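You operate a simulated robot arm through the tools that you are given. There is no shell and no other tool. Be economical: measure what you need, move in short steps, check, and stop when the job is done.

You run a simulated robot arm. Do the job below in one go: nothing can be reset, and whatever is moved stays where it is left.

TASK
Take the blue jar and put it on top of the orange empty tin. On the butcher block top, set the blue plate inside the green one. Put the full jam jar labelled "pear jam" from the butcher block top on top of the chutney jar there and the full jam jar labelled "damson jam" on the dresser top. Take the sink plug and leave it on the blue dish. Put the sealed jar that expires last from the butcher block top on the top of the freezer lid. Any order will do. Set down upright: blue jar, full jam jar, sink plug, sealed jar.
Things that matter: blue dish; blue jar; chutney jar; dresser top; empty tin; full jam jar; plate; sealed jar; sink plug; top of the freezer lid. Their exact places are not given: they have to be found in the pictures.

The check looks at the end state, three seconds after you hand in, the way a careful person would. Anything else that was tipped, shoved, dropped, spilled or broken makes it a failure. Lids that push on must go on centred and level and be pressed home; caps that screw on are set level and turned clockwise until they are tight.

THE ROBOT
A 7-joint arm with a fingered hand on a trunk, on a base that drives. Base frame: it is fixed to the floor where the robot stands at the start and does not move with it; the origin is under the middle of the robot, x ahead of it, y to its left, z up; the surface under the hand at the start is at about z = 0.88. Lengths are in m, angles in rad, forces in N, time in s.
With the tool pointing down near the work surface it reaches from about 0.2 to 0.76 m from the robot's upright axis, wherever it stands. Its first joint turns from -2.897 to 2.897 rad. Places, roughly: blue dish (19x15x3 cm) [0.7, 0.8, 0.9]; blue jar (7x7x10 cm) [0.8, 0.1, 0.9]; chutney jar [0.5, 0, 1]; dresser top (22x82 cm) [-1.18, -2.32, 0.9]; empty tin [0.5, 0.25, 1]; full jam jar [0.75, 0.25, 1]; plate (19x19x2 cm) [0.6, 0.5, 0.9]; sealed jar [0.5, 1.25, 1]; sink plug (5x5x5 cm) [0.8, 1, 0.9]; top of the freezer lid [-1, 2.1, 0.9]. Payload 4 kg.
Tool frame: the origin (TCP) lies between the finger pads and is the grasp point; the fingertips stand 0.028 m ahead of it; z points along the fingers, y is the line along which they close. The gripper opens to 0.168 m. The gripper's body begins 0.079 m behind the TCP. The gripper is a hand of 4 fingers: y runs from the thumb to the fingers, the wrist lies at [0, 0, -0.249] in the tool frame, and closing takes about 1.5 s.
Orientation is told as [roll, pitch, yaw] about the base's x, y, z axes, in that order, counted from this pose: with the fingers straight down and closing along the base's y, the tool's x points along the base's -x, its y along +y and its z along -z.

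THE INTERFACE
- The arm moves only by the tool apply_moves. Its argument "series" is a list of rows, each a list of 7 numbers: the shift along the base's x, y, z in m, then the turn, a rotation vector about the base's x, y, z in degrees, then the finger opening in m, from 0 to 0.168. In form: [[dx, dy, dz, wx, wy, wz, grip], ...]. A call has 1 to 12 rows; each row shifts and turns the commanded pose from where the row before left it. Each row takes 0.2 s and may step no farther than 0.05 m and 0.15 rad from the row before; otherwise, or with a gripper value out of range, the whole call is refused. Where a pose cannot be reached the arm comes as near as it can. A force on the tool above 40 N (or 10 N above the force at the start of the call, whichever is more), or a blocked arm, ends the call early, and 0.2 s more pass. Each finger travels about 0.153 m/s and halts on what it meets, pressing with about 31 N; the grip force reading is that of the motor and also rises with nothing between the fingers. The clock runs only during rows and for 0.2 s after the last one: add rows that do not move to give the fingers time. It gives the time, the measured TCP pose, the force on the tool (base axes), the opening and the grip force at its end, in the units of the frame above (readings bear some noise), with the torque about the TCP (base axes, N m) and any sound that the robot's microphone picked up.
- Cameras (640 x 400 px; columns grow to the right, rows downward): "scene" is now at [0.0193, 0.1814, 1.5026]; the picture's right is [0.21, -0.98, 0.00], its down [-0.71, -0.15, -0.69] and it looks along [0.67, 0.14, -0.73] (base axes); focal length 290 px, centre (320, 200). "wrist" rides on the gripper at [0.06, -0.06, -0.11] in the tool frame; the picture's right is [0.71, 0.71, 0.00], its down [-0.56, 0.56, -0.61] and it looks along [-0.43, 0.43, 0.79] (tool axes); focal length 265 px, centre (320, 200).
- grab_frame(camera): a new picture of that camera. The clock stands still meanwhile.
- lift_body(by): slides the trunk up (or, below 0, down) by that many m; the arm and the scene camera ride with it, the base frame stays. It gives what a move gives, with no picture.
- roll_base(legs): drives the robot by 1 to 6 legs, each [ahead, turn to the left] in m and rad, along the robot's own axes; the way and the turn of a leg run together, so that a leg with both is an arc; at most 1.5 m and 3.142 rad a leg. The arm and the cameras ride along, it lands a little off, and it stops where it bumps. It gives what a move gives.
- preshape(shape): the hand has 4 fingers and takes this shape, open, in about a second: jaw (thumb against the fingers, like two jaws); tri (thumb and two fingers); tip (a fingertip pinch); poke (one finger out to press); point (the index stretched); flat (the hand flat); cup (the hand cupped); fist (a fist). The gripper value then closes the fingers along that shape, each until it touches; the sizes above hold for jaw. It gives what a move gives, with no picture.
- turn_head(pan, tilt): turns the head with the scene camera to pan (to the left, within 2.705 rad either way) and tilt (down, from -0.506 to 1.204), counted from straight ahead of the robot. It gives what a move gives.
- measure_at(camera, pixels): for up to 12 pixels [column, row] of the newest picture of that camera ("zoom" is the newest enlarged one), the place [x, y, z] in the base frame of the surface seen there, good to about 0.002 m. The clock stands still meanwhile.
- close_up(camera, box): a new picture of the part [left, top, right, bottom] of that camera's present view, enlarged. The clock stands still meanwhile.
- finish_job(): hands the job in; it is judged then, once.

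Keep the steps short. Do not move on a guess: measure, check each grasp and each placing, and mend mistakes. In all there are 124 turns and 126 pictures (those below and enlarged ones count). Leave the gripper open and the arm clear of the work at the hand-in unless told otherwise, and finish with a single line.

The tools are called after "Emit:" by a JSON object that holds its "name" and its "arguments". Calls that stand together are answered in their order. apply_moves: Moves the arm, as the interface text tells. Its arguments: {"type":"object","properties":{"series":{"type":"array"}},"required":["series"]} The other tools are called the same way: lift_body (by) slides the trunk up or down; preshape (shape) gives the hand a shape; roll_base (legs) drives the base; turn_head (pan, tilt) turns the head that bears the scene camera; grab_frame (camera) takes a picture; measure_at (camera, pixels) gives the place of the surface under pixels of a picture; close_up (camera, box) takes an enlarged picture of a part of a camera's view; finish_job () hands the job in.

At the start:

```text
clock: 0.0
tool_pos: [0.3279, 0.3193, 1.2066]
ee_rot: [0.001, -0.001, -0.001]
ft_force: [0.5, 0.6, 0.2]
torque: [-0.04, 0.03, -0.01]
grip_width: 0.1676
finger_force: 0.0
shape: jaw
trunk travel left (down, up): [-0.525, 0.065]
robot x, y, heading: [-0.0018, 0.0044, -0.002]
head pan, tilt: [0.208, 0.815]
```

scene: 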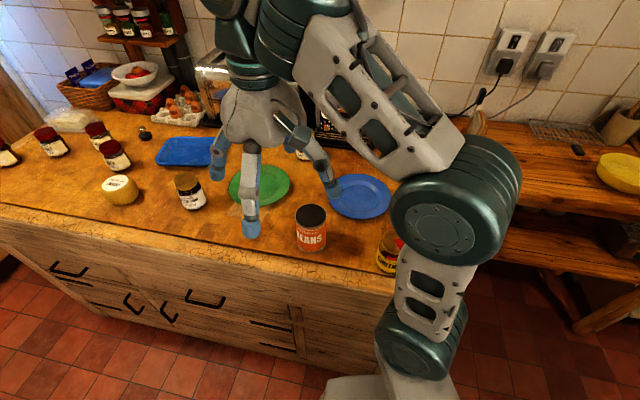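
wrist: 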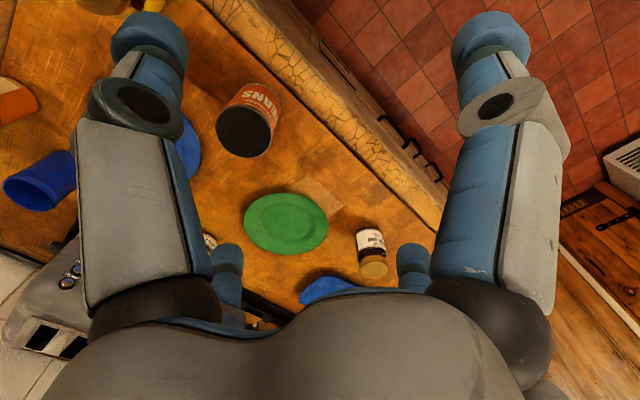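

I see the counter with jars on the left, plates in the middle and the tin in front; the arm hides the right side. I'll look left first.

Emit:
{"name": "turn_head", "arguments": {"pan": 0.9, "tilt": 0.7}}

Emit:
{"name": "grab_frame", "arguments": {"camera": "scene"}}

Emit:
{"name": "turn_head", "arguments": {"pan": -0.3, "tilt": 0.8}}

Emit:
{"name": "grab_frame", "arguments": {"camera": "scene"}}

```text
clock: 1.1
tool_pos: [0.327, 0.3199, 1.2071]
ee_rot: [0.0, 0.0, -0.001]
ft_force: [-0.2, -1.4, -0.3]
torque: [0.02, 0.02, -0.02]
grip_width: 0.1679
finger_force: 0.1
shape: jaw
trunk travel left (down, up): [-0.525, 0.065]
robot x, y, heading: [0.0007, -0.0039, -0.003]
head pan, tilt: [0.901, 0.7]
```

```text
123 pictures are left
```

scene: 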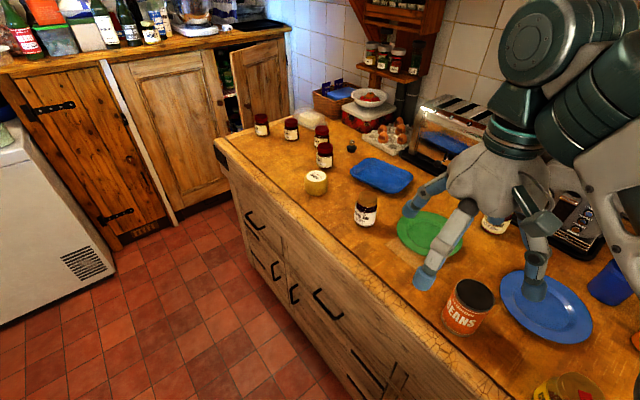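

```text
clock: 2.5
tool_pos: [0.3281, 0.3189, 1.2067]
ee_rot: [0.0, -0.001, 0.0]
ft_force: [0.7, 0.2, 0.4]
torque: [-0.01, -0.01, -0.01]
grip_width: 0.1683
finger_force: 0.1
shape: jaw
trunk travel left (down, up): [-0.525, 0.065]
robot x, y, heading: [-0.0009, 0.0007, -0.001]
head pan, tilt: [-0.3, 0.799]
```

```text
122 pictures are left
```

scene: 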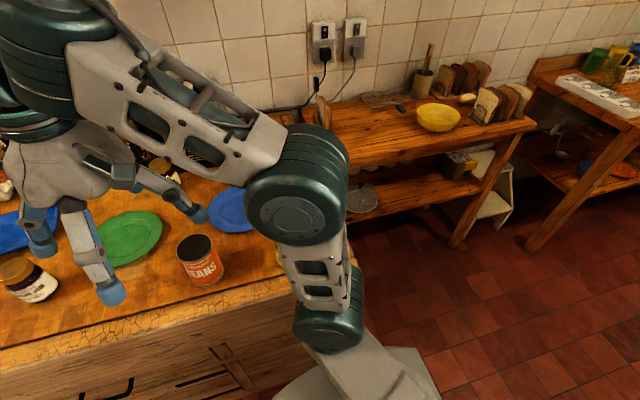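

The left group has four dark-lidded jars. I'll look at the labels close up from here.

Emit:
{"name": "turn_head", "arguments": {"pan": 0.9, "tilt": 0.7}}

Emit:
{"name": "close_up", "arguments": {"camera": "scene", "box": [240, 90, 400, 190]}}

Emit:
{"name": "close_up", "arguments": {"camera": "scene", "box": [320, 150, 640, 350]}}

Emit:
{"name": "grab_frame", "arguments": {"camera": "scene"}}

Emit:
{"name": "measure_at", "arguments": {"camera": "scene", "pixels": [[261, 118], [291, 122], [321, 129], [325, 148], [316, 176], [351, 145], [381, 174], [366, 199], [430, 235], [467, 293], [545, 312], [225, 150]]}}

```text
clock: 3.9
tool_pos: [0.3265, 0.3191, 1.2067]
ee_rot: [-0.001, -0.001, 0.0]
ft_force: [-0.7, 0.2, 0.1]
torque: [0.08, -0.02, -0.03]
grip_width: 0.1679
finger_force: 0.1
shape: jaw
trunk travel left (down, up): [-0.525, 0.065]
robot x, y, heading: [-0.0001, 0.0071, 0.001]
head pan, tilt: [0.901, 0.7]
```

```text
4.00 times, centred on (320, 140) of scene
```

zoom: 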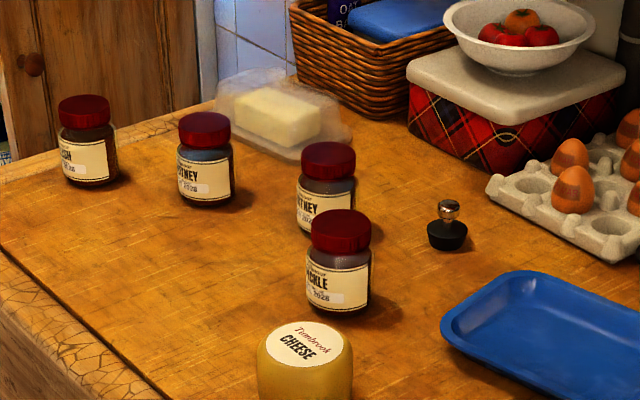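

```text
2.00 times, centred on (480, 250) of scene
```

zoom: 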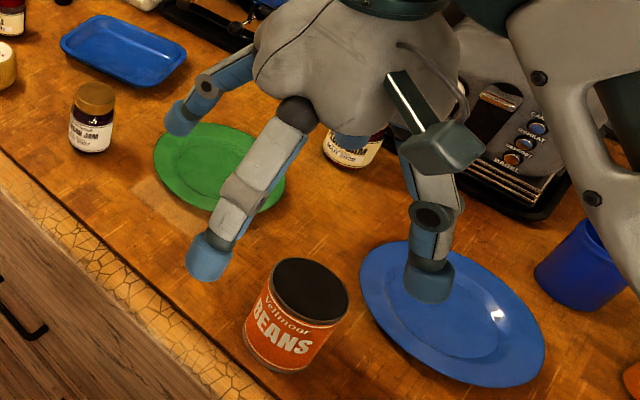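

```text
119 pictures are left
```

scene: 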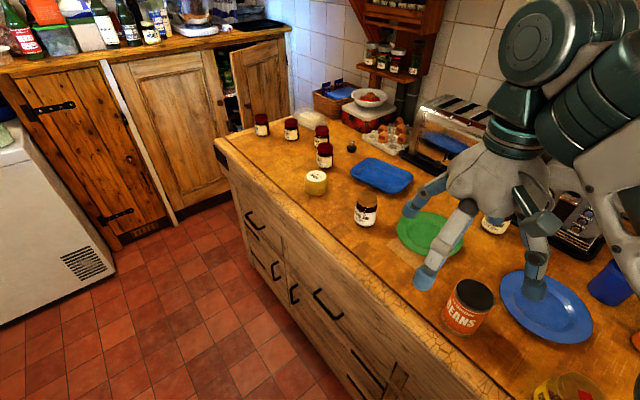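

```text
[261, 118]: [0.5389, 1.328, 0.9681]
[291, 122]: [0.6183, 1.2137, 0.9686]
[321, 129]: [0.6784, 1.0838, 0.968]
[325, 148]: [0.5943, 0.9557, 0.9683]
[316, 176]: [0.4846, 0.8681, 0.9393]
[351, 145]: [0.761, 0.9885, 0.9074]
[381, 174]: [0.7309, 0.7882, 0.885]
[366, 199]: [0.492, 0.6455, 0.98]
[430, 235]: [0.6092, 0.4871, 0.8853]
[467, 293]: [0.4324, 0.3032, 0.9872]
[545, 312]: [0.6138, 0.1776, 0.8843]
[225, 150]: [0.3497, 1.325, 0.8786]
```

Now I'll swing the arm left so that the right side of the counter becomes visible.

Emit:
{"name": "apply_moves", "arguments": {"series": [[-0.035, 0.022, 0, 0, 0, 6, 0.168], [-0.035, 0.022, 0, 0, 0, 6, 0.168], [-0.035, 0.02, 0, 0, 0, 6, 0.168], [-0.035, 0.015, 0, 0, 0, 6, 0.168], [-0.035, 0.01, 0, 0, 0, 6, 0.168], [-0.035, 0.005, 0, 0, 0, 6, 0.168], [-0.035, 0, 0, 0, 0, 6, 0.168], [-0.035, 0, 0, 0, 0, 6, 0.168], [-0.035, -0.005, 0, 0, 0, 6, 0.168], [-0.035, -0.005, 0, 0, 0, 6, 0.168]]}}

Emit:
{"name": "turn_head", "arguments": {"pan": -0.05, "tilt": 0.85}}

Emit:
{"name": "grab_frame", "arguments": {"camera": "scene"}}

```text
clock: 6.1
tool_pos: [-0.0258, 0.4028, 1.209]
ee_rot: [-0.001, 0.0, 1.048]
ft_force: [-0.3, -0.1, -0.1]
torque: [-0.04, -0.02, -0.02]
grip_width: 0.1679
finger_force: 0.0
shape: jaw
trunk travel left (down, up): [-0.525, 0.065]
robot x, y, heading: [-0.0, 0.0012, -0.006]
head pan, tilt: [0.901, 0.7]
```

```text
clock: 7.3
tool_pos: [-0.0242, 0.4021, 1.2085]
ee_rot: [0.0, 0.0, 1.046]
ft_force: [0.2, -0.3, -0.8]
torque: [0.04, 0.04, -0.02]
grip_width: 0.1678
finger_force: 0.1
shape: jaw
trunk travel left (down, up): [-0.525, 0.065]
robot x, y, heading: [-0.0012, -0.0013, -0.005]
head pan, tilt: [-0.051, 0.85]
```

```text
118 pictures are left
```

scene: 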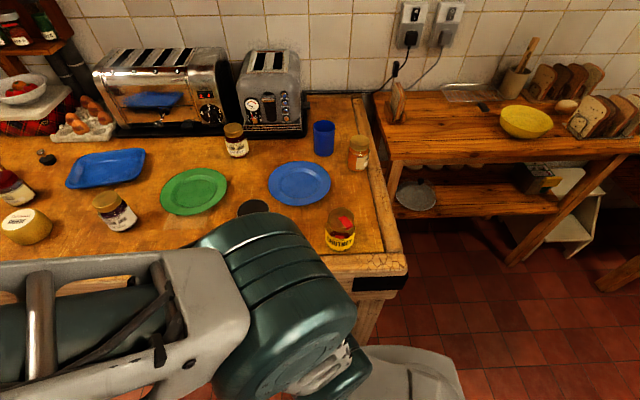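

The right side shows now: blue jar (323,138), an orange-labelled jar (358,153), a jar with yellow label (340,230), jam jars (236,140) and (114,210). Close-ups next.

Emit:
{"name": "close_up", "arguments": {"camera": "scene", "box": [216, 100, 408, 260]}}

Emit:
{"name": "close_up", "arguments": {"camera": "scene", "box": [300, 190, 380, 260]}}

Emit:
{"name": "close_up", "arguments": {"camera": "scene", "box": [80, 170, 160, 240]}}

Emit:
{"name": "close_up", "arguments": {"camera": "scene", "box": [206, 110, 266, 170]}}

Emit:
{"name": "measure_at", "arguments": {"camera": "scene", "pixels": [[323, 124], [323, 150], [358, 140], [340, 215], [232, 128], [106, 198], [194, 190], [300, 183], [252, 207], [105, 168], [324, 126], [380, 230]]}}

```text
2.50 times, centred on (312, 180) of scene
```

zoom: 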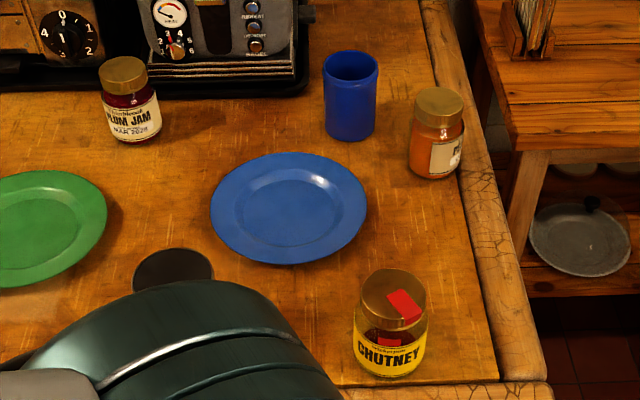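

```text
5.71 times, centred on (340, 225) of scene
```

zoom: 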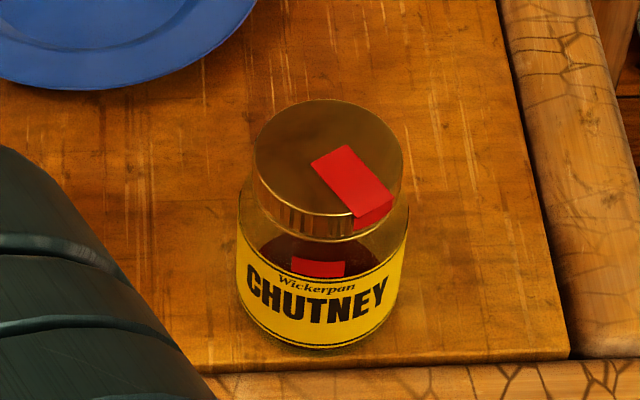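

```text
5.71 times, centred on (120, 205) of scene
```

zoom: 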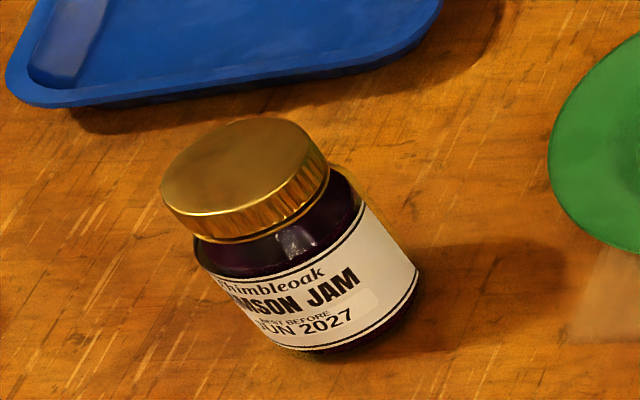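

```text
6.67 times, centred on (236, 140) of scene
```

zoom: 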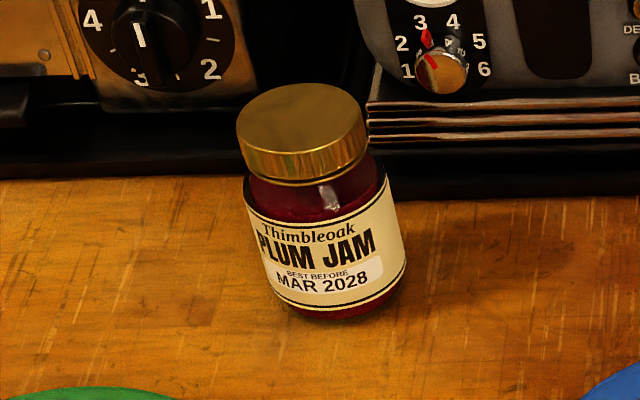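

```text
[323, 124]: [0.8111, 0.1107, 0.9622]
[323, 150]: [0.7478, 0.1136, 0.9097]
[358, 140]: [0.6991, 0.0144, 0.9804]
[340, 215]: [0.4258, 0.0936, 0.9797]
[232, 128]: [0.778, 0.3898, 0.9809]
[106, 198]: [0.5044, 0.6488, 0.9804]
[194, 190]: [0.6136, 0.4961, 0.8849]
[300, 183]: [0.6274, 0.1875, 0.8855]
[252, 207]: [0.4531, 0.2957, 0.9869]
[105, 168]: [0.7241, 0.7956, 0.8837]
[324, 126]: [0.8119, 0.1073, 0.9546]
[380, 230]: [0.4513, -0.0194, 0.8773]
```

The orange jar at (358,153) is probably pear jam; I'll read its label, then the sealed jars' dates.

Emit:
{"name": "close_up", "arguments": {"camera": "scene", "box": [338, 132, 378, 172]}}

Emit:
{"name": "turn_head", "arguments": {"pan": 0.9, "tilt": 0.6}}

Emit:
{"name": "close_up", "arguments": {"camera": "scene", "box": [240, 130, 350, 200]}}

Emit:
{"name": "grab_frame", "arguments": {"camera": "scene"}}

Emit:
{"name": "turn_head", "arguments": {"pan": -0.3, "tilt": 1.2}}

Emit:
{"name": "grab_frame", "arguments": {"camera": "scene"}}

```text
10.00 times, centred on (358, 152) of scene
```

zoom: 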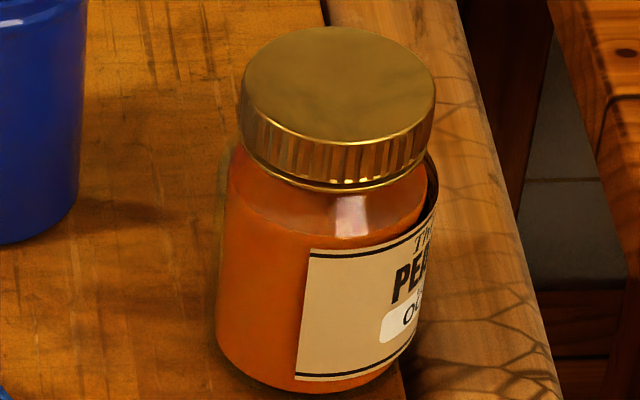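

```text
clock: 8.5
tool_pos: [-0.0242, 0.4028, 1.2063]
ee_rot: [0.0, 0.0, 1.048]
ft_force: [0.8, -0.4, 0.1]
torque: [-0.01, 0.02, 0.02]
grip_width: 0.1681
finger_force: 0.1
shape: jaw
trunk travel left (down, up): [-0.525, 0.065]
robot x, y, heading: [-0.0007, -0.0025, 0.003]
head pan, tilt: [0.901, 0.6]
```

```text
5.71 times, centred on (295, 165) of scene
```

zoom: 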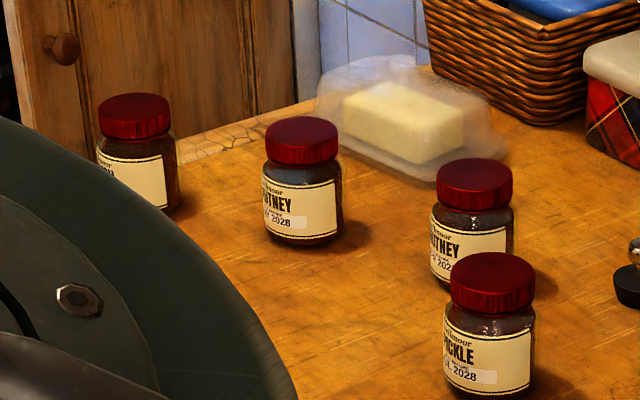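

```text
111 pictures are left
```

scene: 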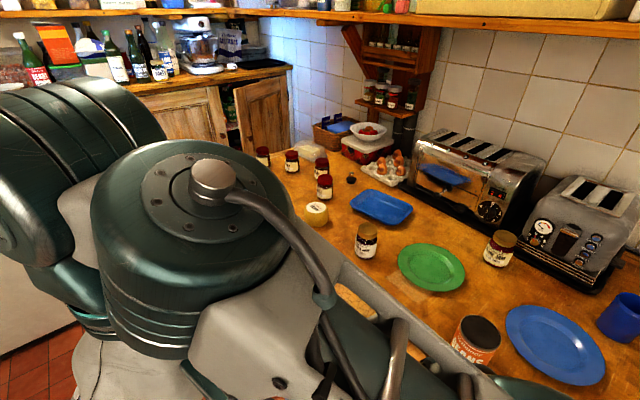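

```text
clock: 9.9
tool_pos: [-0.0242, 0.4026, 1.2071]
ee_rot: [0.001, 0.001, 1.048]
ft_force: [-0.3, 0.1, -0.4]
torque: [0.01, -0.02, -0.01]
grip_width: 0.168
finger_force: 0.0
shape: jaw
trunk travel left (down, up): [-0.525, 0.065]
robot x, y, heading: [-0.0015, 0.0014, 0.005]
head pan, tilt: [-0.3, 1.201]
```

```text
110 pictures are left
```

scene: 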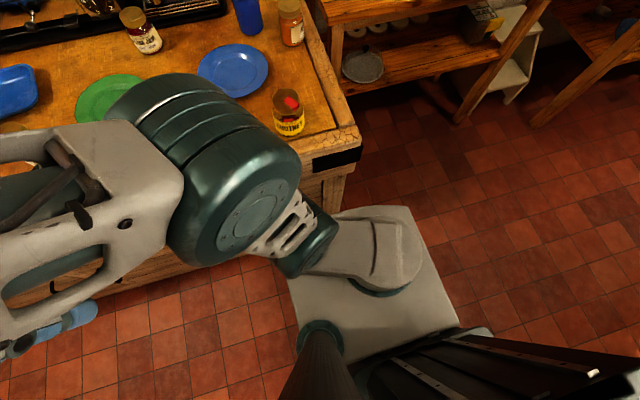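

I'll measure how much room there is between the base and the counter front.

Emit:
{"name": "measure_at", "arguments": {"camera": "scene", "pixels": [[350, 210], [408, 210], [295, 290], [455, 325], [340, 185], [310, 190], [380, 210], [350, 148], [390, 285], [330, 345]]}}

```text
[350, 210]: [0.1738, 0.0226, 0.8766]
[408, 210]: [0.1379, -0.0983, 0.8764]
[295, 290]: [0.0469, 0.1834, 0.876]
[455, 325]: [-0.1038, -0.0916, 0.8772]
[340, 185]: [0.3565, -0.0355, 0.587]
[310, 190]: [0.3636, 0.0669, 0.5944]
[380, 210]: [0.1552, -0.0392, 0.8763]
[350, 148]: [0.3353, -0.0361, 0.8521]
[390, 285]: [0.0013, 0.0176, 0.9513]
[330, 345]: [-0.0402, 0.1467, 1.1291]
```

About 0.15 m is free ahead. I'll drive ahead 0.09 m and bring the arm back over the counter.

Emit:
{"name": "roll_base", "arguments": {"legs": [[0.09, 0]]}}

Emit:
{"name": "apply_moves", "arguments": {"series": [[0.035, 0.005, 0, 0, 0, -6, 0.168], [0.035, 0.005, 0, 0, 0, -6, 0.168], [0.035, 0, 0, 0, 0, -6, 0.168], [0.035, 0, 0, 0, 0, -6, 0.168], [0.035, -0.005, 0, 0, 0, -6, 0.168], [0.035, -0.01, 0, 0, 0, -6, 0.168], [0.035, -0.015, 0, 0, 0, -6, 0.168], [0.035, -0.02, 0, 0, 0, -6, 0.168], [0.035, -0.022, 0, 0, 0, -6, 0.168], [0.035, -0.022, 0, 0, 0, -6, 0.168]]}}

Emit:
{"name": "turn_head", "arguments": {"pan": -0.2, "tilt": 0.6}}

Emit:
{"name": "grab_frame", "arguments": {"camera": "scene"}}

```text
clock: 11.0
tool_pos: [0.0668, 0.4033, 1.207]
ee_rot: [0.0, -0.001, 1.047]
ft_force: [-0.4, -0.8, 0.0]
torque: [-0.02, -0.01, 0.03]
grip_width: 0.168
finger_force: 0.0
shape: jaw
trunk travel left (down, up): [-0.525, 0.065]
robot x, y, heading: [0.0902, 0.0002, 0.002]
head pan, tilt: [-0.3, 1.201]
```

```text
clock: 13.2
tool_pos: [0.4191, 0.3193, 1.2055]
ee_rot: [0.0, 0.001, -0.001]
ft_force: [0.4, -0.3, 0.3]
torque: [0.01, -0.04, -0.01]
grip_width: 0.1679
finger_force: 0.1
shape: jaw
trunk travel left (down, up): [-0.525, 0.065]
robot x, y, heading: [0.0894, -0.0016, 0.002]
head pan, tilt: [-0.3, 1.201]
```

```text
clock: 14.2
tool_pos: [0.4165, 0.3197, 1.2065]
ee_rot: [-0.001, -0.001, -0.001]
ft_force: [0.0, -0.6, -0.2]
torque: [-0.02, 0.02, 0.0]
grip_width: 0.1677
finger_force: 0.0
shape: jaw
trunk travel left (down, up): [-0.525, 0.065]
robot x, y, heading: [0.091, -0.0048, -0.002]
head pan, tilt: [-0.201, 0.6]
```

```text
109 pictures are left
```

scene: 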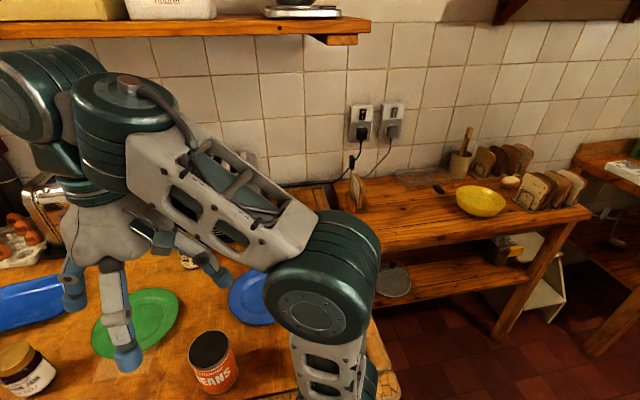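

I'll move the hand high to a spot short of the blue jar and use the wrist camera to see the toaster's clearance.

Emit:
{"name": "apply_moves", "arguments": {"series": [[0.035, -0.026, 0, 0, 0, 0, 0.12], [0.035, -0.026, 0, 0, 0, 0, 0.12], [0.035, -0.026, 0, 0, 0, 0, 0.12], [0.035, -0.026, 0, 0, 0, 0, 0.12], [0.035, -0.026, 0, 0, 0, 0, 0.12], [0.035, -0.026, 0, 0, 0, 0, 0.12], [0.035, -0.026, 0, 0, 0, 0, 0.12], [0.035, -0.026, 0, 0, 0, 0, 0.12]]}}

Emit:
{"name": "grab_frame", "arguments": {"camera": "wrist"}}

Emit:
{"name": "turn_head", "arguments": {"pan": -0.1, "tilt": 0.7}}

Emit:
{"name": "grab_frame", "arguments": {"camera": "scene"}}

```text
clock: 16.0
tool_pos: [0.6294, 0.0865, 1.1995]
ee_rot: [-0.001, 0.0, 0.001]
ft_force: [-0.3, 0.5, -1.2]
torque: [-0.01, -0.03, 0.03]
grip_width: 0.1203
finger_force: 0.1
shape: jaw
out of reach, approached as far as the arm can: row 5, 6, 7, 8
trunk travel left (down, up): [-0.525, 0.065]
robot x, y, heading: [0.0869, 0.0018, -0.001]
head pan, tilt: [-0.201, 0.6]
```

```text
108 pictures are left
```

wrist: 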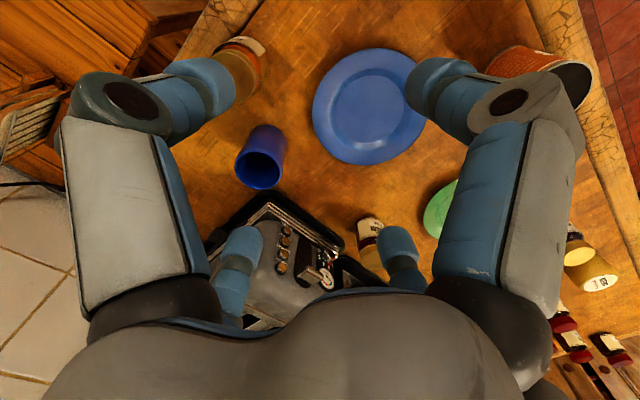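

```text
clock: 16.7
tool_pos: [0.6301, 0.0885, 1.199]
ee_rot: [0.001, 0.0, 0.001]
ft_force: [0.7, 0.0, -0.2]
torque: [0.0, 0.05, -0.02]
grip_width: 0.1205
finger_force: 0.1
shape: jaw
trunk travel left (down, up): [-0.525, 0.065]
robot x, y, heading: [0.0929, -0.0005, 0.002]
head pan, tilt: [-0.099, 0.7]
```

```text
107 pictures are left
```

scene: 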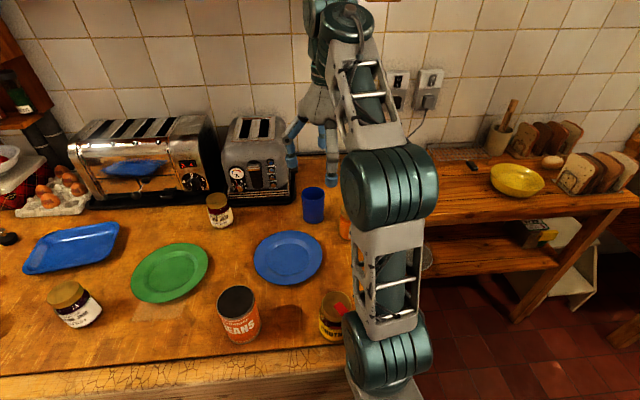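

The blue jar is clear to see now. I'll measure its rim, the toaster and the tin top.

Emit:
{"name": "measure_at", "arguments": {"camera": "scene", "pixels": [[303, 194], [324, 194], [313, 203], [313, 222], [290, 200], [285, 160], [235, 120], [235, 300], [219, 302], [253, 302], [236, 287], [236, 316]]}}

Emit:
{"name": "close_up", "arguments": {"camera": "scene", "box": [200, 120, 360, 350]}}

```text
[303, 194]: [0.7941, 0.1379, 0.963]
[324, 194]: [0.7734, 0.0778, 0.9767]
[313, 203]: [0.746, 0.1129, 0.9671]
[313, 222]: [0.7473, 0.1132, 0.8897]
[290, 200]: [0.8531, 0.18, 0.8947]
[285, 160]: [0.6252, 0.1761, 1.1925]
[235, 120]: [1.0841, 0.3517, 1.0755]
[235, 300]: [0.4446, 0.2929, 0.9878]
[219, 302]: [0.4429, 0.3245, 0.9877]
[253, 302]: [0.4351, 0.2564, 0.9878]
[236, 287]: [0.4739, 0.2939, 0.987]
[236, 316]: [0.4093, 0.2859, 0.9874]
```

```text
1.74 times, centred on (280, 235) of scene
```

zoom: 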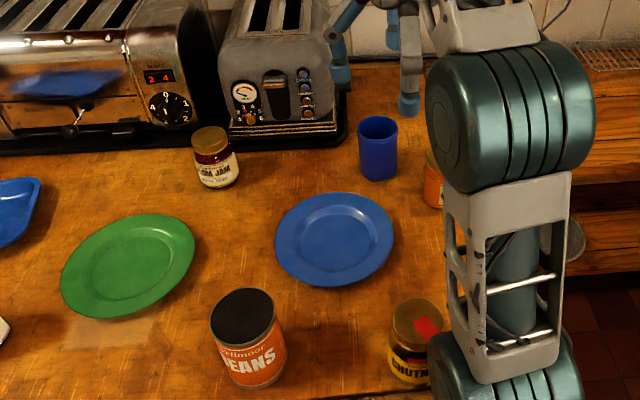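

Jar axis is about (0.782, 0.111), tin top centre (0.441, 0.290, 0.988). I'll descend a bit and read which pose is commanded.

Emit:
{"name": "apply_moves", "arguments": {"series": [[0, 0, -0.04, 0, 0, 0, 0.12], [0, 0, -0.04, 0, 0, 0, 0.12], [0, 0, -0.02, 0, 0, 0, 0.12]]}}

```text
clock: 17.5
tool_pos: [0.6288, 0.0893, 1.0991]
ee_rot: [0.0, 0.001, 0.0]
ft_force: [-0.4, 0.2, -1.1]
torque: [0.01, 0.05, -0.02]
grip_width: 0.1201
finger_force: 0.1
shape: jaw
trunk travel left (down, up): [-0.525, 0.065]
robot x, y, heading: [0.0926, 0.0011, -0.001]
head pan, tilt: [-0.099, 0.7]
```

Emit:
{"name": "apply_moves", "arguments": {"series": [[0.038, 0.0055, -0.017, 0, 0, 0, 0.12], [0.038, 0.0055, -0.017, 0, 0, 0, 0.12], [0.038, 0.0055, -0.017, 0, 0, 0, 0.12], [0.039, 0.0055, -0.017, 0, 0, 0, 0.12]]}}

Emit:
{"name": "grab_frame", "arguments": {"camera": "scene"}}

Emit:
{"name": "grab_frame", "arguments": {"camera": "wrist"}}

```text
clock: 18.5
tool_pos: [0.785, 0.1108, 1.033]
ee_rot: [0.0, 0.002, -0.001]
ft_force: [0.6, 0.4, 0.3]
torque: [0.02, -0.02, 0.0]
grip_width: 0.1202
finger_force: 0.1
shape: jaw
trunk travel left (down, up): [-0.525, 0.065]
robot x, y, heading: [0.0892, -0.0026, 0.004]
head pan, tilt: [-0.099, 0.7]
```

```text
105 pictures are left
```

scene: 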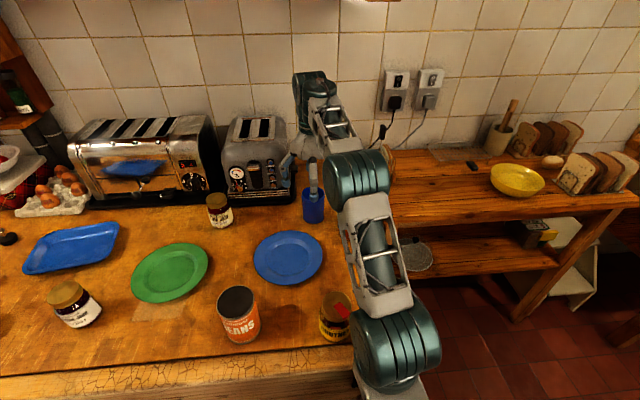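

```text
104 pictures are left
```

wrist: 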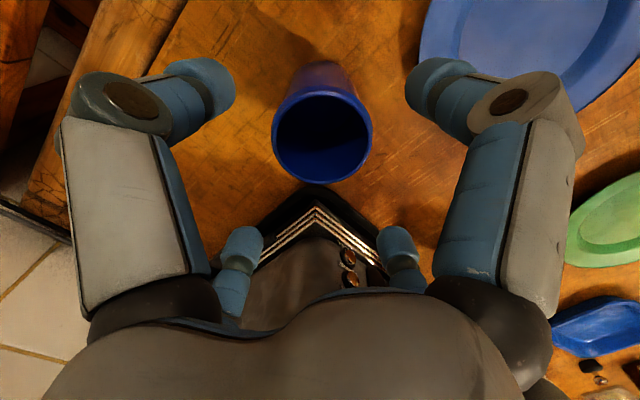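

The cup sits centred between the fingers (320,130). I'll lower to z 0.93 and close gently.

Emit:
{"name": "apply_moves", "arguments": {"series": [[-0.003, 0, -0.03, 0, 0, 0, 0.12], [0, 0, -0.03, 0, 0, 0, 0.12], [0, 0, -0.025, 0, 0, 0, 0.12], [0, 0, -0.015, 0, 0, 0, 0.12]]}}

Emit:
{"name": "grab_frame", "arguments": {"camera": "wrist"}}

```text
clock: 19.5
tool_pos: [0.7806, 0.1132, 0.9316]
ee_rot: [0.001, -0.001, -0.001]
ft_force: [-1.1, 0.8, 0.0]
torque: [0.02, 0.0, 0.02]
grip_width: 0.12
finger_force: 0.1
shape: jaw
trunk travel left (down, up): [-0.525, 0.065]
robot x, y, heading: [0.0927, -0.0029, 0.0]
head pan, tilt: [-0.099, 0.7]
```

```text
103 pictures are left
```

wrist: 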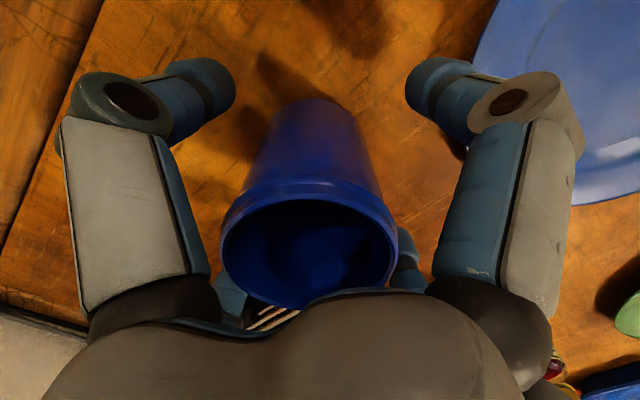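

Clear of contact. Now I close the fingers in place.

Emit:
{"name": "apply_moves", "arguments": {"series": [[0, 0, 0, 0, 0, 0, 0.09], [0, 0, 0, 0, 0, 0, 0.07], [0, 0, 0, 0, 0, 0, 0.05], [0, 0, 0, 0, 0, 0, 0.05], [0, 0, 0, 0, 0, 0, 0.05]]}}

Emit:
{"name": "grab_frame", "arguments": {"camera": "wrist"}}

```text
clock: 20.7
tool_pos: [0.7795, 0.1134, 0.9313]
ee_rot: [0.0, 0.0, 0.0]
ft_force: [0.5, -0.2, 0.0]
torque: [0.0, -0.01, 0.01]
grip_width: 0.0568
finger_force: 31.0
shape: jaw
trunk travel left (down, up): [-0.525, 0.065]
robot x, y, heading: [0.0917, 0.0027, 0.002]
head pan, tilt: [-0.099, 0.7]
```

```text
102 pictures are left
```

wrist: 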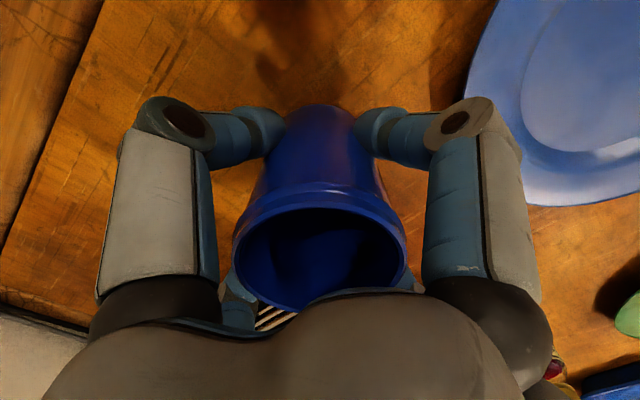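

Held (0.057 m, 31 N). Lift and carry towards the tin.

Emit:
{"name": "apply_moves", "arguments": {"series": [[0, 0, 0.03, 0, 0, 0, 0.05], [0, 0, 0.04, 0, 0, 0, 0.05], [-0.02, 0.0097, 0.03, 0, 0, 0, 0.05], [-0.04, 0.021, 0.03, 0, 0, 0, 0.05], [-0.04, 0.021, 0, 0, 0, 0, 0.05], [-0.04, 0.021, 0, 0, 0, 0, 0.05], [-0.04, 0.021, 0, 0, 0, 0, 0.05], [-0.04, 0.021, 0, 0, 0, 0, 0.05], [-0.04, 0.021, 0, 0, 0, 0, 0.05], [-0.04, 0.021, 0, 0, 0, 0, 0.05], [-0.03, 0.015, 0, 0, 0, 0, 0.05]]}}

Emit:
{"name": "grab_frame", "arguments": {"camera": "scene"}}

Emit:
{"name": "grab_frame", "arguments": {"camera": "wrist"}}

```text
refused: row 4 steps farther than a row can; nothing moved
```

```text
101 pictures are left
```

scene: 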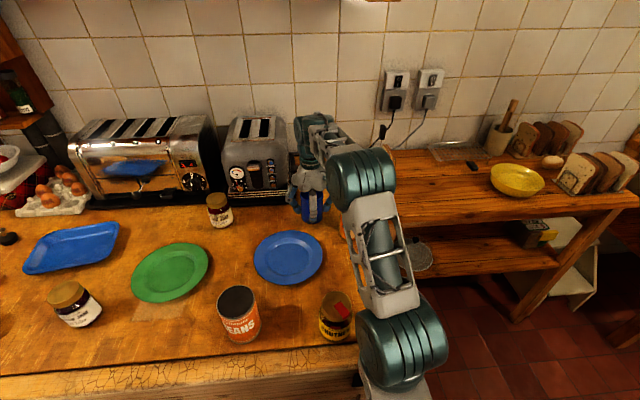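

```text
100 pictures are left
```

wrist: 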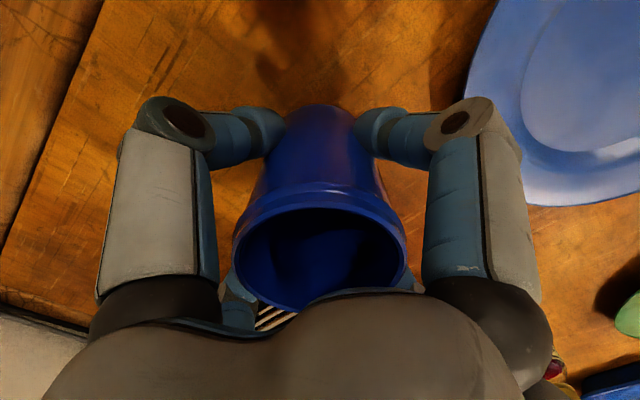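

One row was too long; the same path with shorter steps.

Emit:
{"name": "apply_moves", "arguments": {"series": [[0, 0, 0.04, 0, 0, 0, 0.05], [0, 0, 0.045, 0, 0, 0, 0.05], [-0.02, 0.0097, 0.04, 0, 0, 0, 0.05], [-0.04, 0.021, 0.005, 0, 0, 0, 0.05], [-0.04, 0.021, 0, 0, 0, 0, 0.05], [-0.04, 0.021, 0, 0, 0, 0, 0.05], [-0.04, 0.021, 0, 0, 0, 0, 0.05], [-0.04, 0.021, 0, 0, 0, 0, 0.05], [-0.04, 0.021, 0, 0, 0, 0, 0.05], [-0.04, 0.021, 0, 0, 0, 0, 0.05], [-0.04, 0.021, 0, 0, 0, 0, 0.05]]}}

Emit:
{"name": "grab_frame", "arguments": {"camera": "scene"}}

Emit:
{"name": "grab_frame", "arguments": {"camera": "wrist"}}

```text
clock: 23.1
tool_pos: [0.4405, 0.2939, 1.0626]
ee_rot: [0.001, 0.001, -0.001]
ft_force: [-0.9, -0.2, -1.2]
torque: [0.01, -0.03, 0.05]
grip_width: 0.0568
finger_force: 31.0
shape: jaw
trunk travel left (down, up): [-0.525, 0.065]
robot x, y, heading: [0.0885, 0.0034, -0.003]
head pan, tilt: [-0.099, 0.7]
```

```text
99 pictures are left
```

scene: 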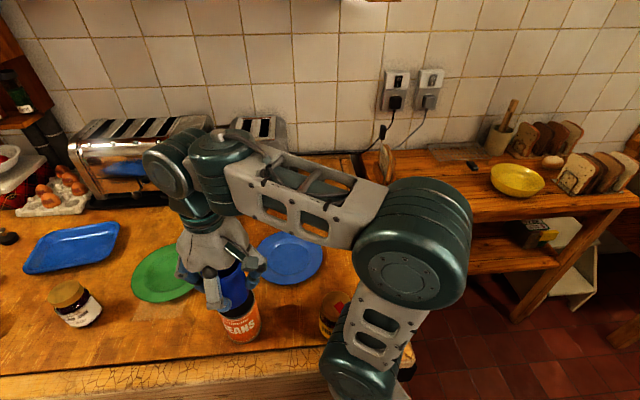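

```text
98 pictures are left
```

wrist: 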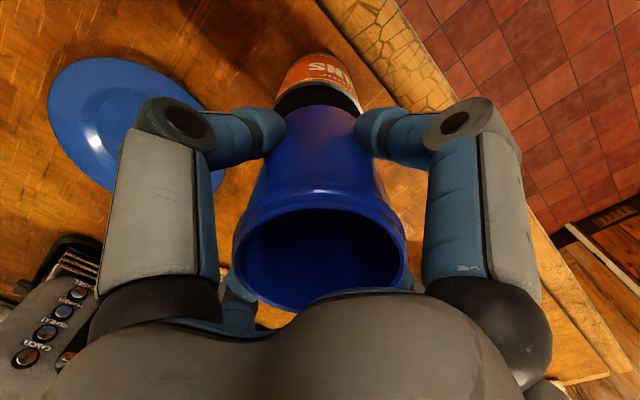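

Above the tin. I lower about 2 cm with small last steps.

Emit:
{"name": "apply_moves", "arguments": {"series": [[0.001, -0.003, -0.008, 0, 0, 0, 0.05], [0, 0, -0.006, 0, 0, 0, 0.05], [0, 0, -0.003, 0, 0, 0, 0.05], [0, 0, -0.002, 0, 0, 0, 0.05], [0, 0, 0, 0, 0, 0, 0.05]]}}

Emit:
{"name": "close_up", "arguments": {"camera": "scene", "box": [190, 230, 290, 350]}}

```text
clock: 24.3
tool_pos: [0.4408, 0.2897, 1.0435]
ee_rot: [-0.003, 0.001, 0.001]
ft_force: [-0.3, 0.0, -1.7]
torque: [-0.03, 0.03, 0.02]
grip_width: 0.0566
finger_force: 31.0
shape: jaw
trunk travel left (down, up): [-0.525, 0.065]
robot x, y, heading: [0.0905, 0.0023, -0.005]
head pan, tilt: [-0.099, 0.7]
```

```text
3.33 times, centred on (240, 290) of scene
```

zoom: 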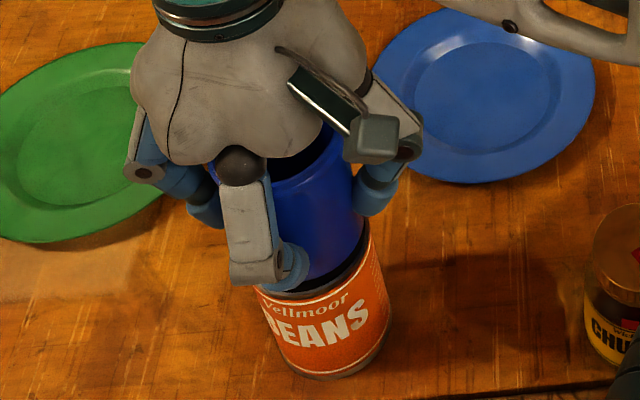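

Nearly down; I go on in 1–2 mm steps until I feel contact.

Emit:
{"name": "apply_moves", "arguments": {"series": [[0, 0, -0.001, 0, 0, 0, 0.05], [0, 0, -0.001, 0, 0, 0, 0.05], [0, 0, 0, 0, 0, 0, 0.05]]}}

```text
clock: 25.1
tool_pos: [0.4429, 0.2895, 1.0396]
ee_rot: [0.0, -0.001, 0.0]
ft_force: [-0.7, 0.2, -1.5]
torque: [0.01, 0.01, 0.03]
grip_width: 0.0567
finger_force: 31.1
shape: jaw
trunk travel left (down, up): [-0.525, 0.065]
robot x, y, heading: [0.0903, 0.0059, -0.002]
head pan, tilt: [-0.099, 0.7]
```

Emit:
{"name": "apply_moves", "arguments": {"series": [[0, 0, -0.001, 0, 0, 0, 0.05], [0, 0, -0.001, 0, 0, 0, 0.05], [0, 0, -0.001, 0, 0, 0, 0.05], [0, 0, 0, 0, 0, 0, 0.05]]}}

Emit:
{"name": "close_up", "arguments": {"camera": "scene", "box": [190, 230, 290, 350]}}

```text
clock: 26.1
tool_pos: [0.4422, 0.288, 1.0387]
ee_rot: [0.004, -0.002, 0.001]
ft_force: [0.3, -0.3, 16.7]
torque: [-0.01, 0.02, -0.01]
grip_width: 0.057
finger_force: 30.8
shape: jaw
trunk travel left (down, up): [-0.525, 0.065]
robot x, y, heading: [0.0934, 0.0006, 0.0]
head pan, tilt: [-0.099, 0.7]
```

```text
3.33 times, centred on (240, 290) of scene
```

zoom: 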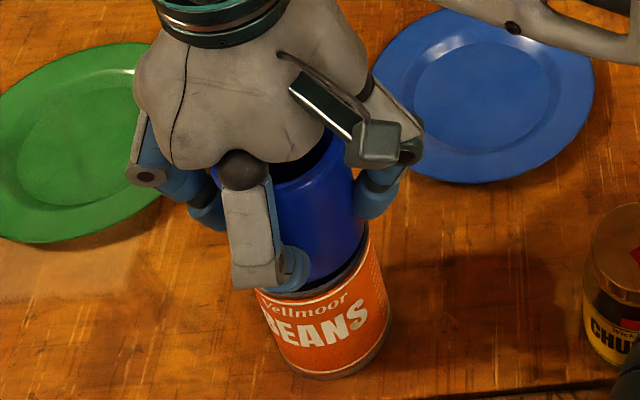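

Contact (17 N). I release and rise straight up.

Emit:
{"name": "apply_moves", "arguments": {"series": [[0, 0, 0.001, 0, 0, 0, 0.057], [0, 0, 0, 0, 0, 0, 0.08], [0, 0, 0, 0, 0, 0, 0.11], [0, 0, 0, 0, 0, 0, 0.12], [0, 0, 0.03, 0, 0, 0, 0.12], [0, 0, 0.04, 0, 0, 0, 0.12], [0, 0, 0.04, 0, 0, 0, 0.12]]}}

Emit:
{"name": "grab_frame", "arguments": {"camera": "scene"}}

Emit:
{"name": "grab_frame", "arguments": {"camera": "wrist"}}

```text
clock: 27.7
tool_pos: [0.4405, 0.2915, 1.1498]
ee_rot: [0.0, 0.0, 0.0]
ft_force: [-1.2, -0.4, -0.7]
torque: [0.0, -0.01, 0.01]
grip_width: 0.1195
finger_force: 0.1
shape: jaw
trunk travel left (down, up): [-0.525, 0.065]
robot x, y, heading: [0.0893, -0.0002, -0.001]
head pan, tilt: [-0.099, 0.7]
```

```text
95 pictures are left
```

scene: 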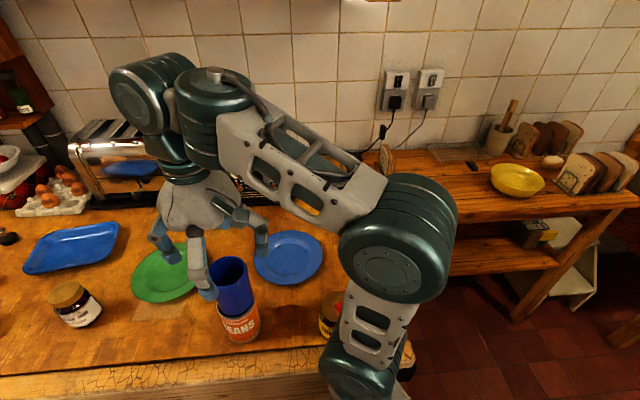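

```text
94 pictures are left
```

wrist: 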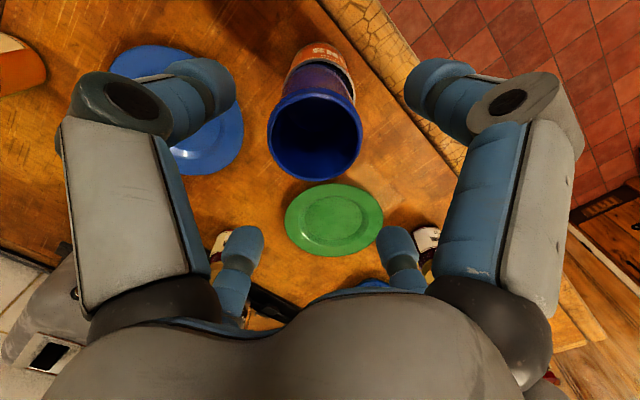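

The blue jar stands well on the tin. Next the pear jam: I move the hand near it and look.

Emit:
{"name": "apply_moves", "arguments": {"series": [[0.027, -0.035, 0, 0, 0, 0, 0.12], [0.027, -0.035, 0, 0, 0, 0, 0.12], [0.027, -0.035, 0, 0, 0, 0, 0.12], [0.027, -0.035, 0, 0, 0, 0, 0.12], [0.027, -0.035, -0.01, 0, 0, 0, 0.12], [0.027, -0.035, -0.02, 0, 0, 0, 0.12], [0.022, -0.015, -0.03, 0, 0, 0, 0.12], [0.02, -0.015, -0.03, 0, 0, 0, 0.12]]}}

Emit:
{"name": "grab_frame", "arguments": {"camera": "wrist"}}

Emit:
{"name": "grab_frame", "arguments": {"camera": "scene"}}

```text
clock: 29.5
tool_pos: [0.6454, 0.0509, 1.0613]
ee_rot: [0.0, -0.001, -0.001]
ft_force: [0.1, 0.3, 0.5]
torque: [0.02, -0.04, -0.01]
grip_width: 0.1192
finger_force: 0.0
shape: jaw
trunk travel left (down, up): [-0.525, 0.065]
robot x, y, heading: [0.0913, -0.0018, 0.005]
head pan, tilt: [-0.099, 0.7]
```

```text
93 pictures are left
```

wrist: 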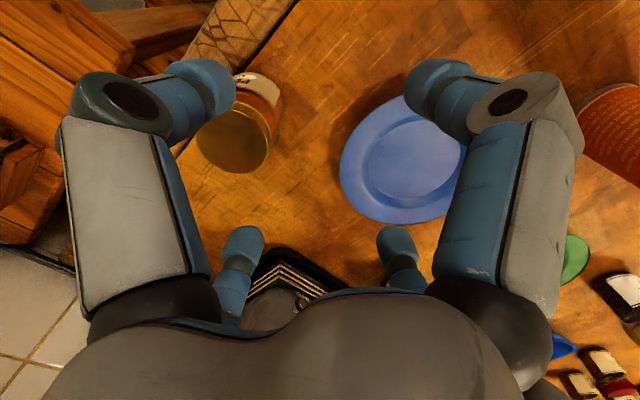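

```text
92 pictures are left
```

scene: 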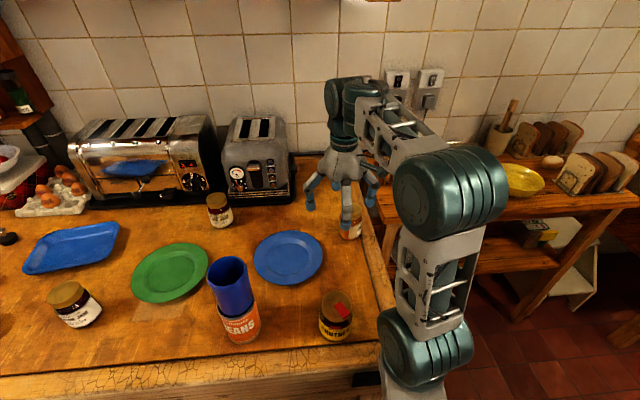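

I measure the pear jar lid (wrist view) and the chutney lid (scene view).

Emit:
{"name": "measure_at", "arguments": {"camera": "wrist", "pixels": [[236, 172], [266, 150], [232, 142], [200, 150], [250, 120]]}}

Emit:
{"name": "measure_at", "arguments": {"camera": "scene", "pixels": [[323, 303], [350, 303], [336, 293], [333, 316], [341, 308], [330, 302], [344, 300]]}}

Emit:
{"name": "close_up", "arguments": {"camera": "scene", "box": [300, 280, 370, 350]}}

```text
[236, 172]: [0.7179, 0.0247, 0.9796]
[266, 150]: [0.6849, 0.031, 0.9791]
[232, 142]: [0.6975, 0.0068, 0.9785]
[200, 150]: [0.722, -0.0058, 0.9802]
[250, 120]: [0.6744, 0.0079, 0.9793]
```

```text
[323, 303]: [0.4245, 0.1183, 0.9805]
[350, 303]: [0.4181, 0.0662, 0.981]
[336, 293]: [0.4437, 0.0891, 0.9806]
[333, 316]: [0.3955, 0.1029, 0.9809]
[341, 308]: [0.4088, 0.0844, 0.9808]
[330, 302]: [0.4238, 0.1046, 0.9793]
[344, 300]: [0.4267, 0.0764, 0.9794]
```

```text
5.71 times, centred on (335, 315) of scene
```

zoom: 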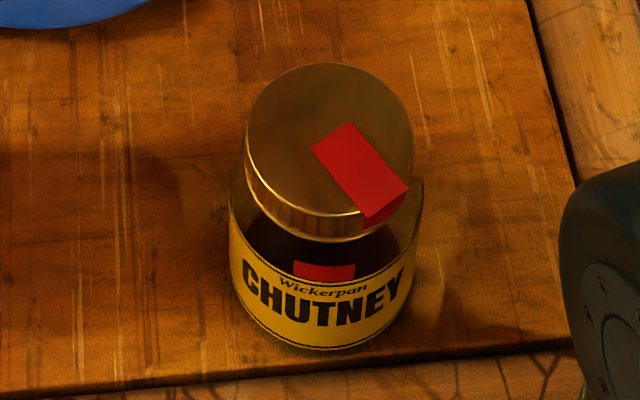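

Pear lid centre ≈ (0.698, 0.009), chutney lid centre ≈ (0.421, 0.092), top 0.981. I move above the pear jar and down to z 0.925.

Emit:
{"name": "apply_moves", "arguments": {"series": [[0.0263, -0.021, 0, 0, 0, 0, 0.12], [0.0263, -0.021, 0, 0, 0, 0, 0.12], [0, 0, -0.04, 0, 0, 0, 0.12], [0, 0, -0.02, 0, 0, 0, 0.12]]}}

Emit:
{"name": "grab_frame", "arguments": {"camera": "wrist"}}

```text
clock: 30.5
tool_pos: [0.7004, 0.006, 0.9993]
ee_rot: [0.0, 0.0, -0.001]
ft_force: [0.3, -0.3, 0.7]
torque: [0.02, -0.01, 0.03]
grip_width: 0.1196
finger_force: 0.1
shape: jaw
trunk travel left (down, up): [-0.525, 0.065]
robot x, y, heading: [0.0883, 0.0015, -0.005]
head pan, tilt: [-0.099, 0.7]
```

```text
90 pictures are left
```

wrist: 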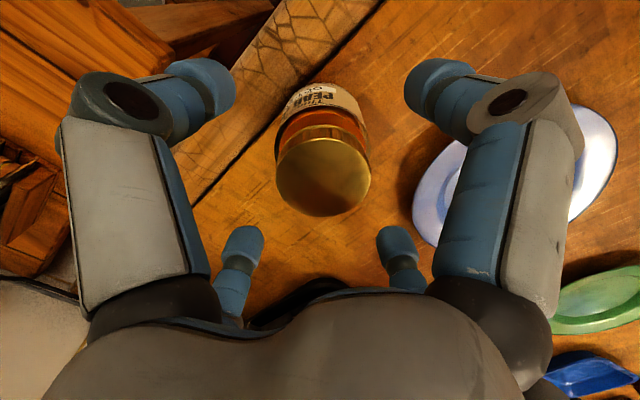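

The label reads "PEAR". The jar is centred; I lower and close.

Emit:
{"name": "apply_moves", "arguments": {"series": [[0, 0.001, -0.03, 0, 0, 0, 0.12], [0, 0.001, -0.03, 0, 0, 0, 0.12], [0, 0, -0.014, 0, 0, 0, 0.12], [0, 0, 0, 0, 0, 0, 0.09], [0, 0, 0, 0, 0, 0, 0.07], [0, 0, 0, 0, 0, 0, 0.05], [0, 0, 0, 0, 0, 0, 0.05], [0, 0, 0, 0, 0, 0, 0.05]]}}

Emit:
{"name": "grab_frame", "arguments": {"camera": "wrist"}}

```text
clock: 32.3
tool_pos: [0.6983, 0.0089, 0.9246]
ee_rot: [-0.001, 0.0, 0.0]
ft_force: [-0.4, -0.1, 0.2]
torque: [-0.02, 0.01, 0.02]
grip_width: 0.0584
finger_force: 30.5
shape: jaw
trunk travel left (down, up): [-0.525, 0.065]
robot x, y, heading: [0.0905, 0.0008, -0.001]
head pan, tilt: [-0.099, 0.7]
```

```text
89 pictures are left
```

wrist: 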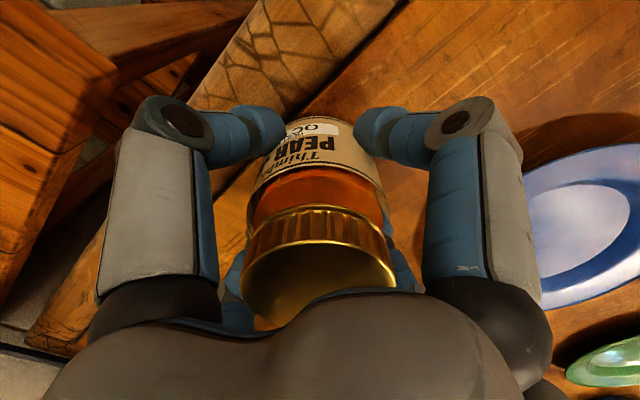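

Held (0.058 m). Lift 0.125 m and carry over the chutney jar.

Emit:
{"name": "apply_moves", "arguments": {"series": [[0, 0, 0.04, 0, 0, 0, 0.05], [0, 0, 0.04, 0, 0, 0, 0.05], [0, 0, 0.045, 0, 0, 0, 0.05], [-0.0396, 0.0119, 0, 0, 0, 0, 0.05], [-0.0396, 0.0119, 0, 0, 0, 0, 0.05], [-0.0396, 0.0119, 0, 0, 0, 0, 0.05], [-0.0396, 0.0119, 0, 0, 0, 0, 0.05], [-0.0396, 0.0119, 0, 0, 0, 0, 0.05], [-0.0396, 0.0119, 0, 0, 0, 0, 0.05], [-0.0396, 0.0119, 0, 0, 0, 0, 0.05]]}}

Emit:
{"name": "grab_frame", "arguments": {"camera": "scene"}}

Emit:
{"name": "grab_frame", "arguments": {"camera": "wrist"}}

```text
clock: 34.5
tool_pos: [0.421, 0.0919, 1.0504]
ee_rot: [-0.001, -0.001, -0.002]
ft_force: [-0.3, 0.1, -4.0]
torque: [0.02, 0.01, -0.03]
grip_width: 0.058
finger_force: 31.2
shape: jaw
trunk travel left (down, up): [-0.525, 0.065]
robot x, y, heading: [0.0889, -0.0006, -0.004]
head pan, tilt: [-0.099, 0.7]
```

```text
88 pictures are left
```

scene: 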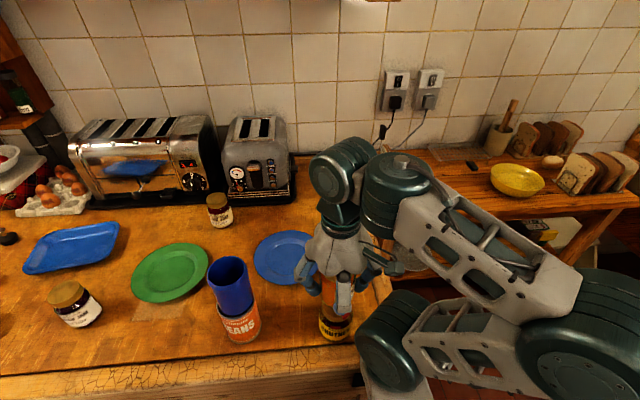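

```text
87 pictures are left
```

wrist: 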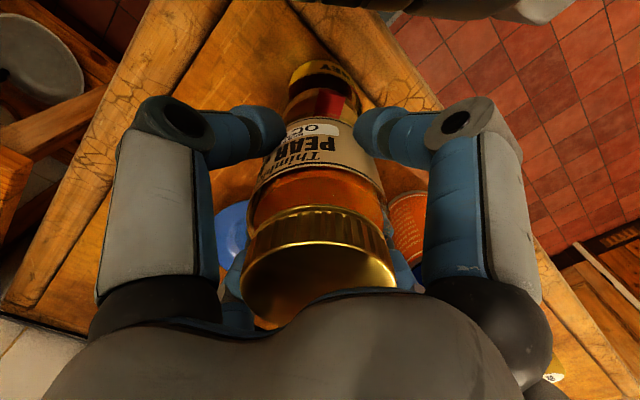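

Well aligned over the chutney jar. Lowering ~2 cm, ending in 1 mm steps.

Emit:
{"name": "apply_moves", "arguments": {"series": [[0, 0, -0.01, 0, 0, 0, 0.05], [0, 0, -0.007, 0, 0, 0, 0.05], [0, 0, -0.003, 0, 0, 0, 0.05], [0, 0, -0.001, 0, 0, 0, 0.05], [0, 0, -0.001, 0, 0, 0, 0.05], [0, 0, 0, 0, 0, 0, 0.05]]}}

Emit:
{"name": "close_up", "arguments": {"camera": "scene", "box": [280, 230, 400, 350]}}

```text
clock: 35.9
tool_pos: [0.4229, 0.0921, 1.0289]
ee_rot: [0.0, 0.0, 0.0]
ft_force: [-0.6, 0.4, -2.9]
torque: [0.01, -0.01, -0.02]
grip_width: 0.0582
finger_force: 30.6
shape: jaw
trunk travel left (down, up): [-0.525, 0.065]
robot x, y, heading: [0.0888, -0.0, -0.001]
head pan, tilt: [-0.099, 0.7]
```

```text
3.33 times, centred on (340, 290) of scene
```

zoom: 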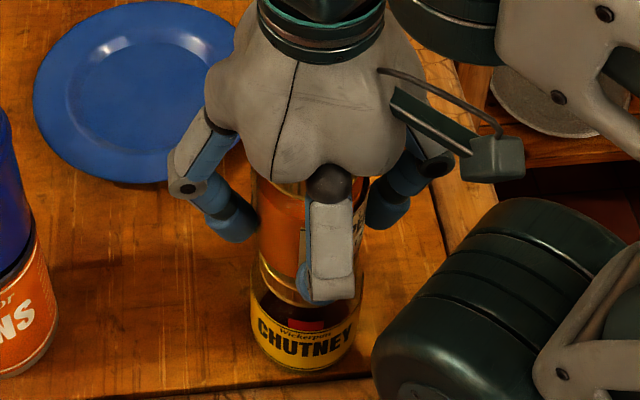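

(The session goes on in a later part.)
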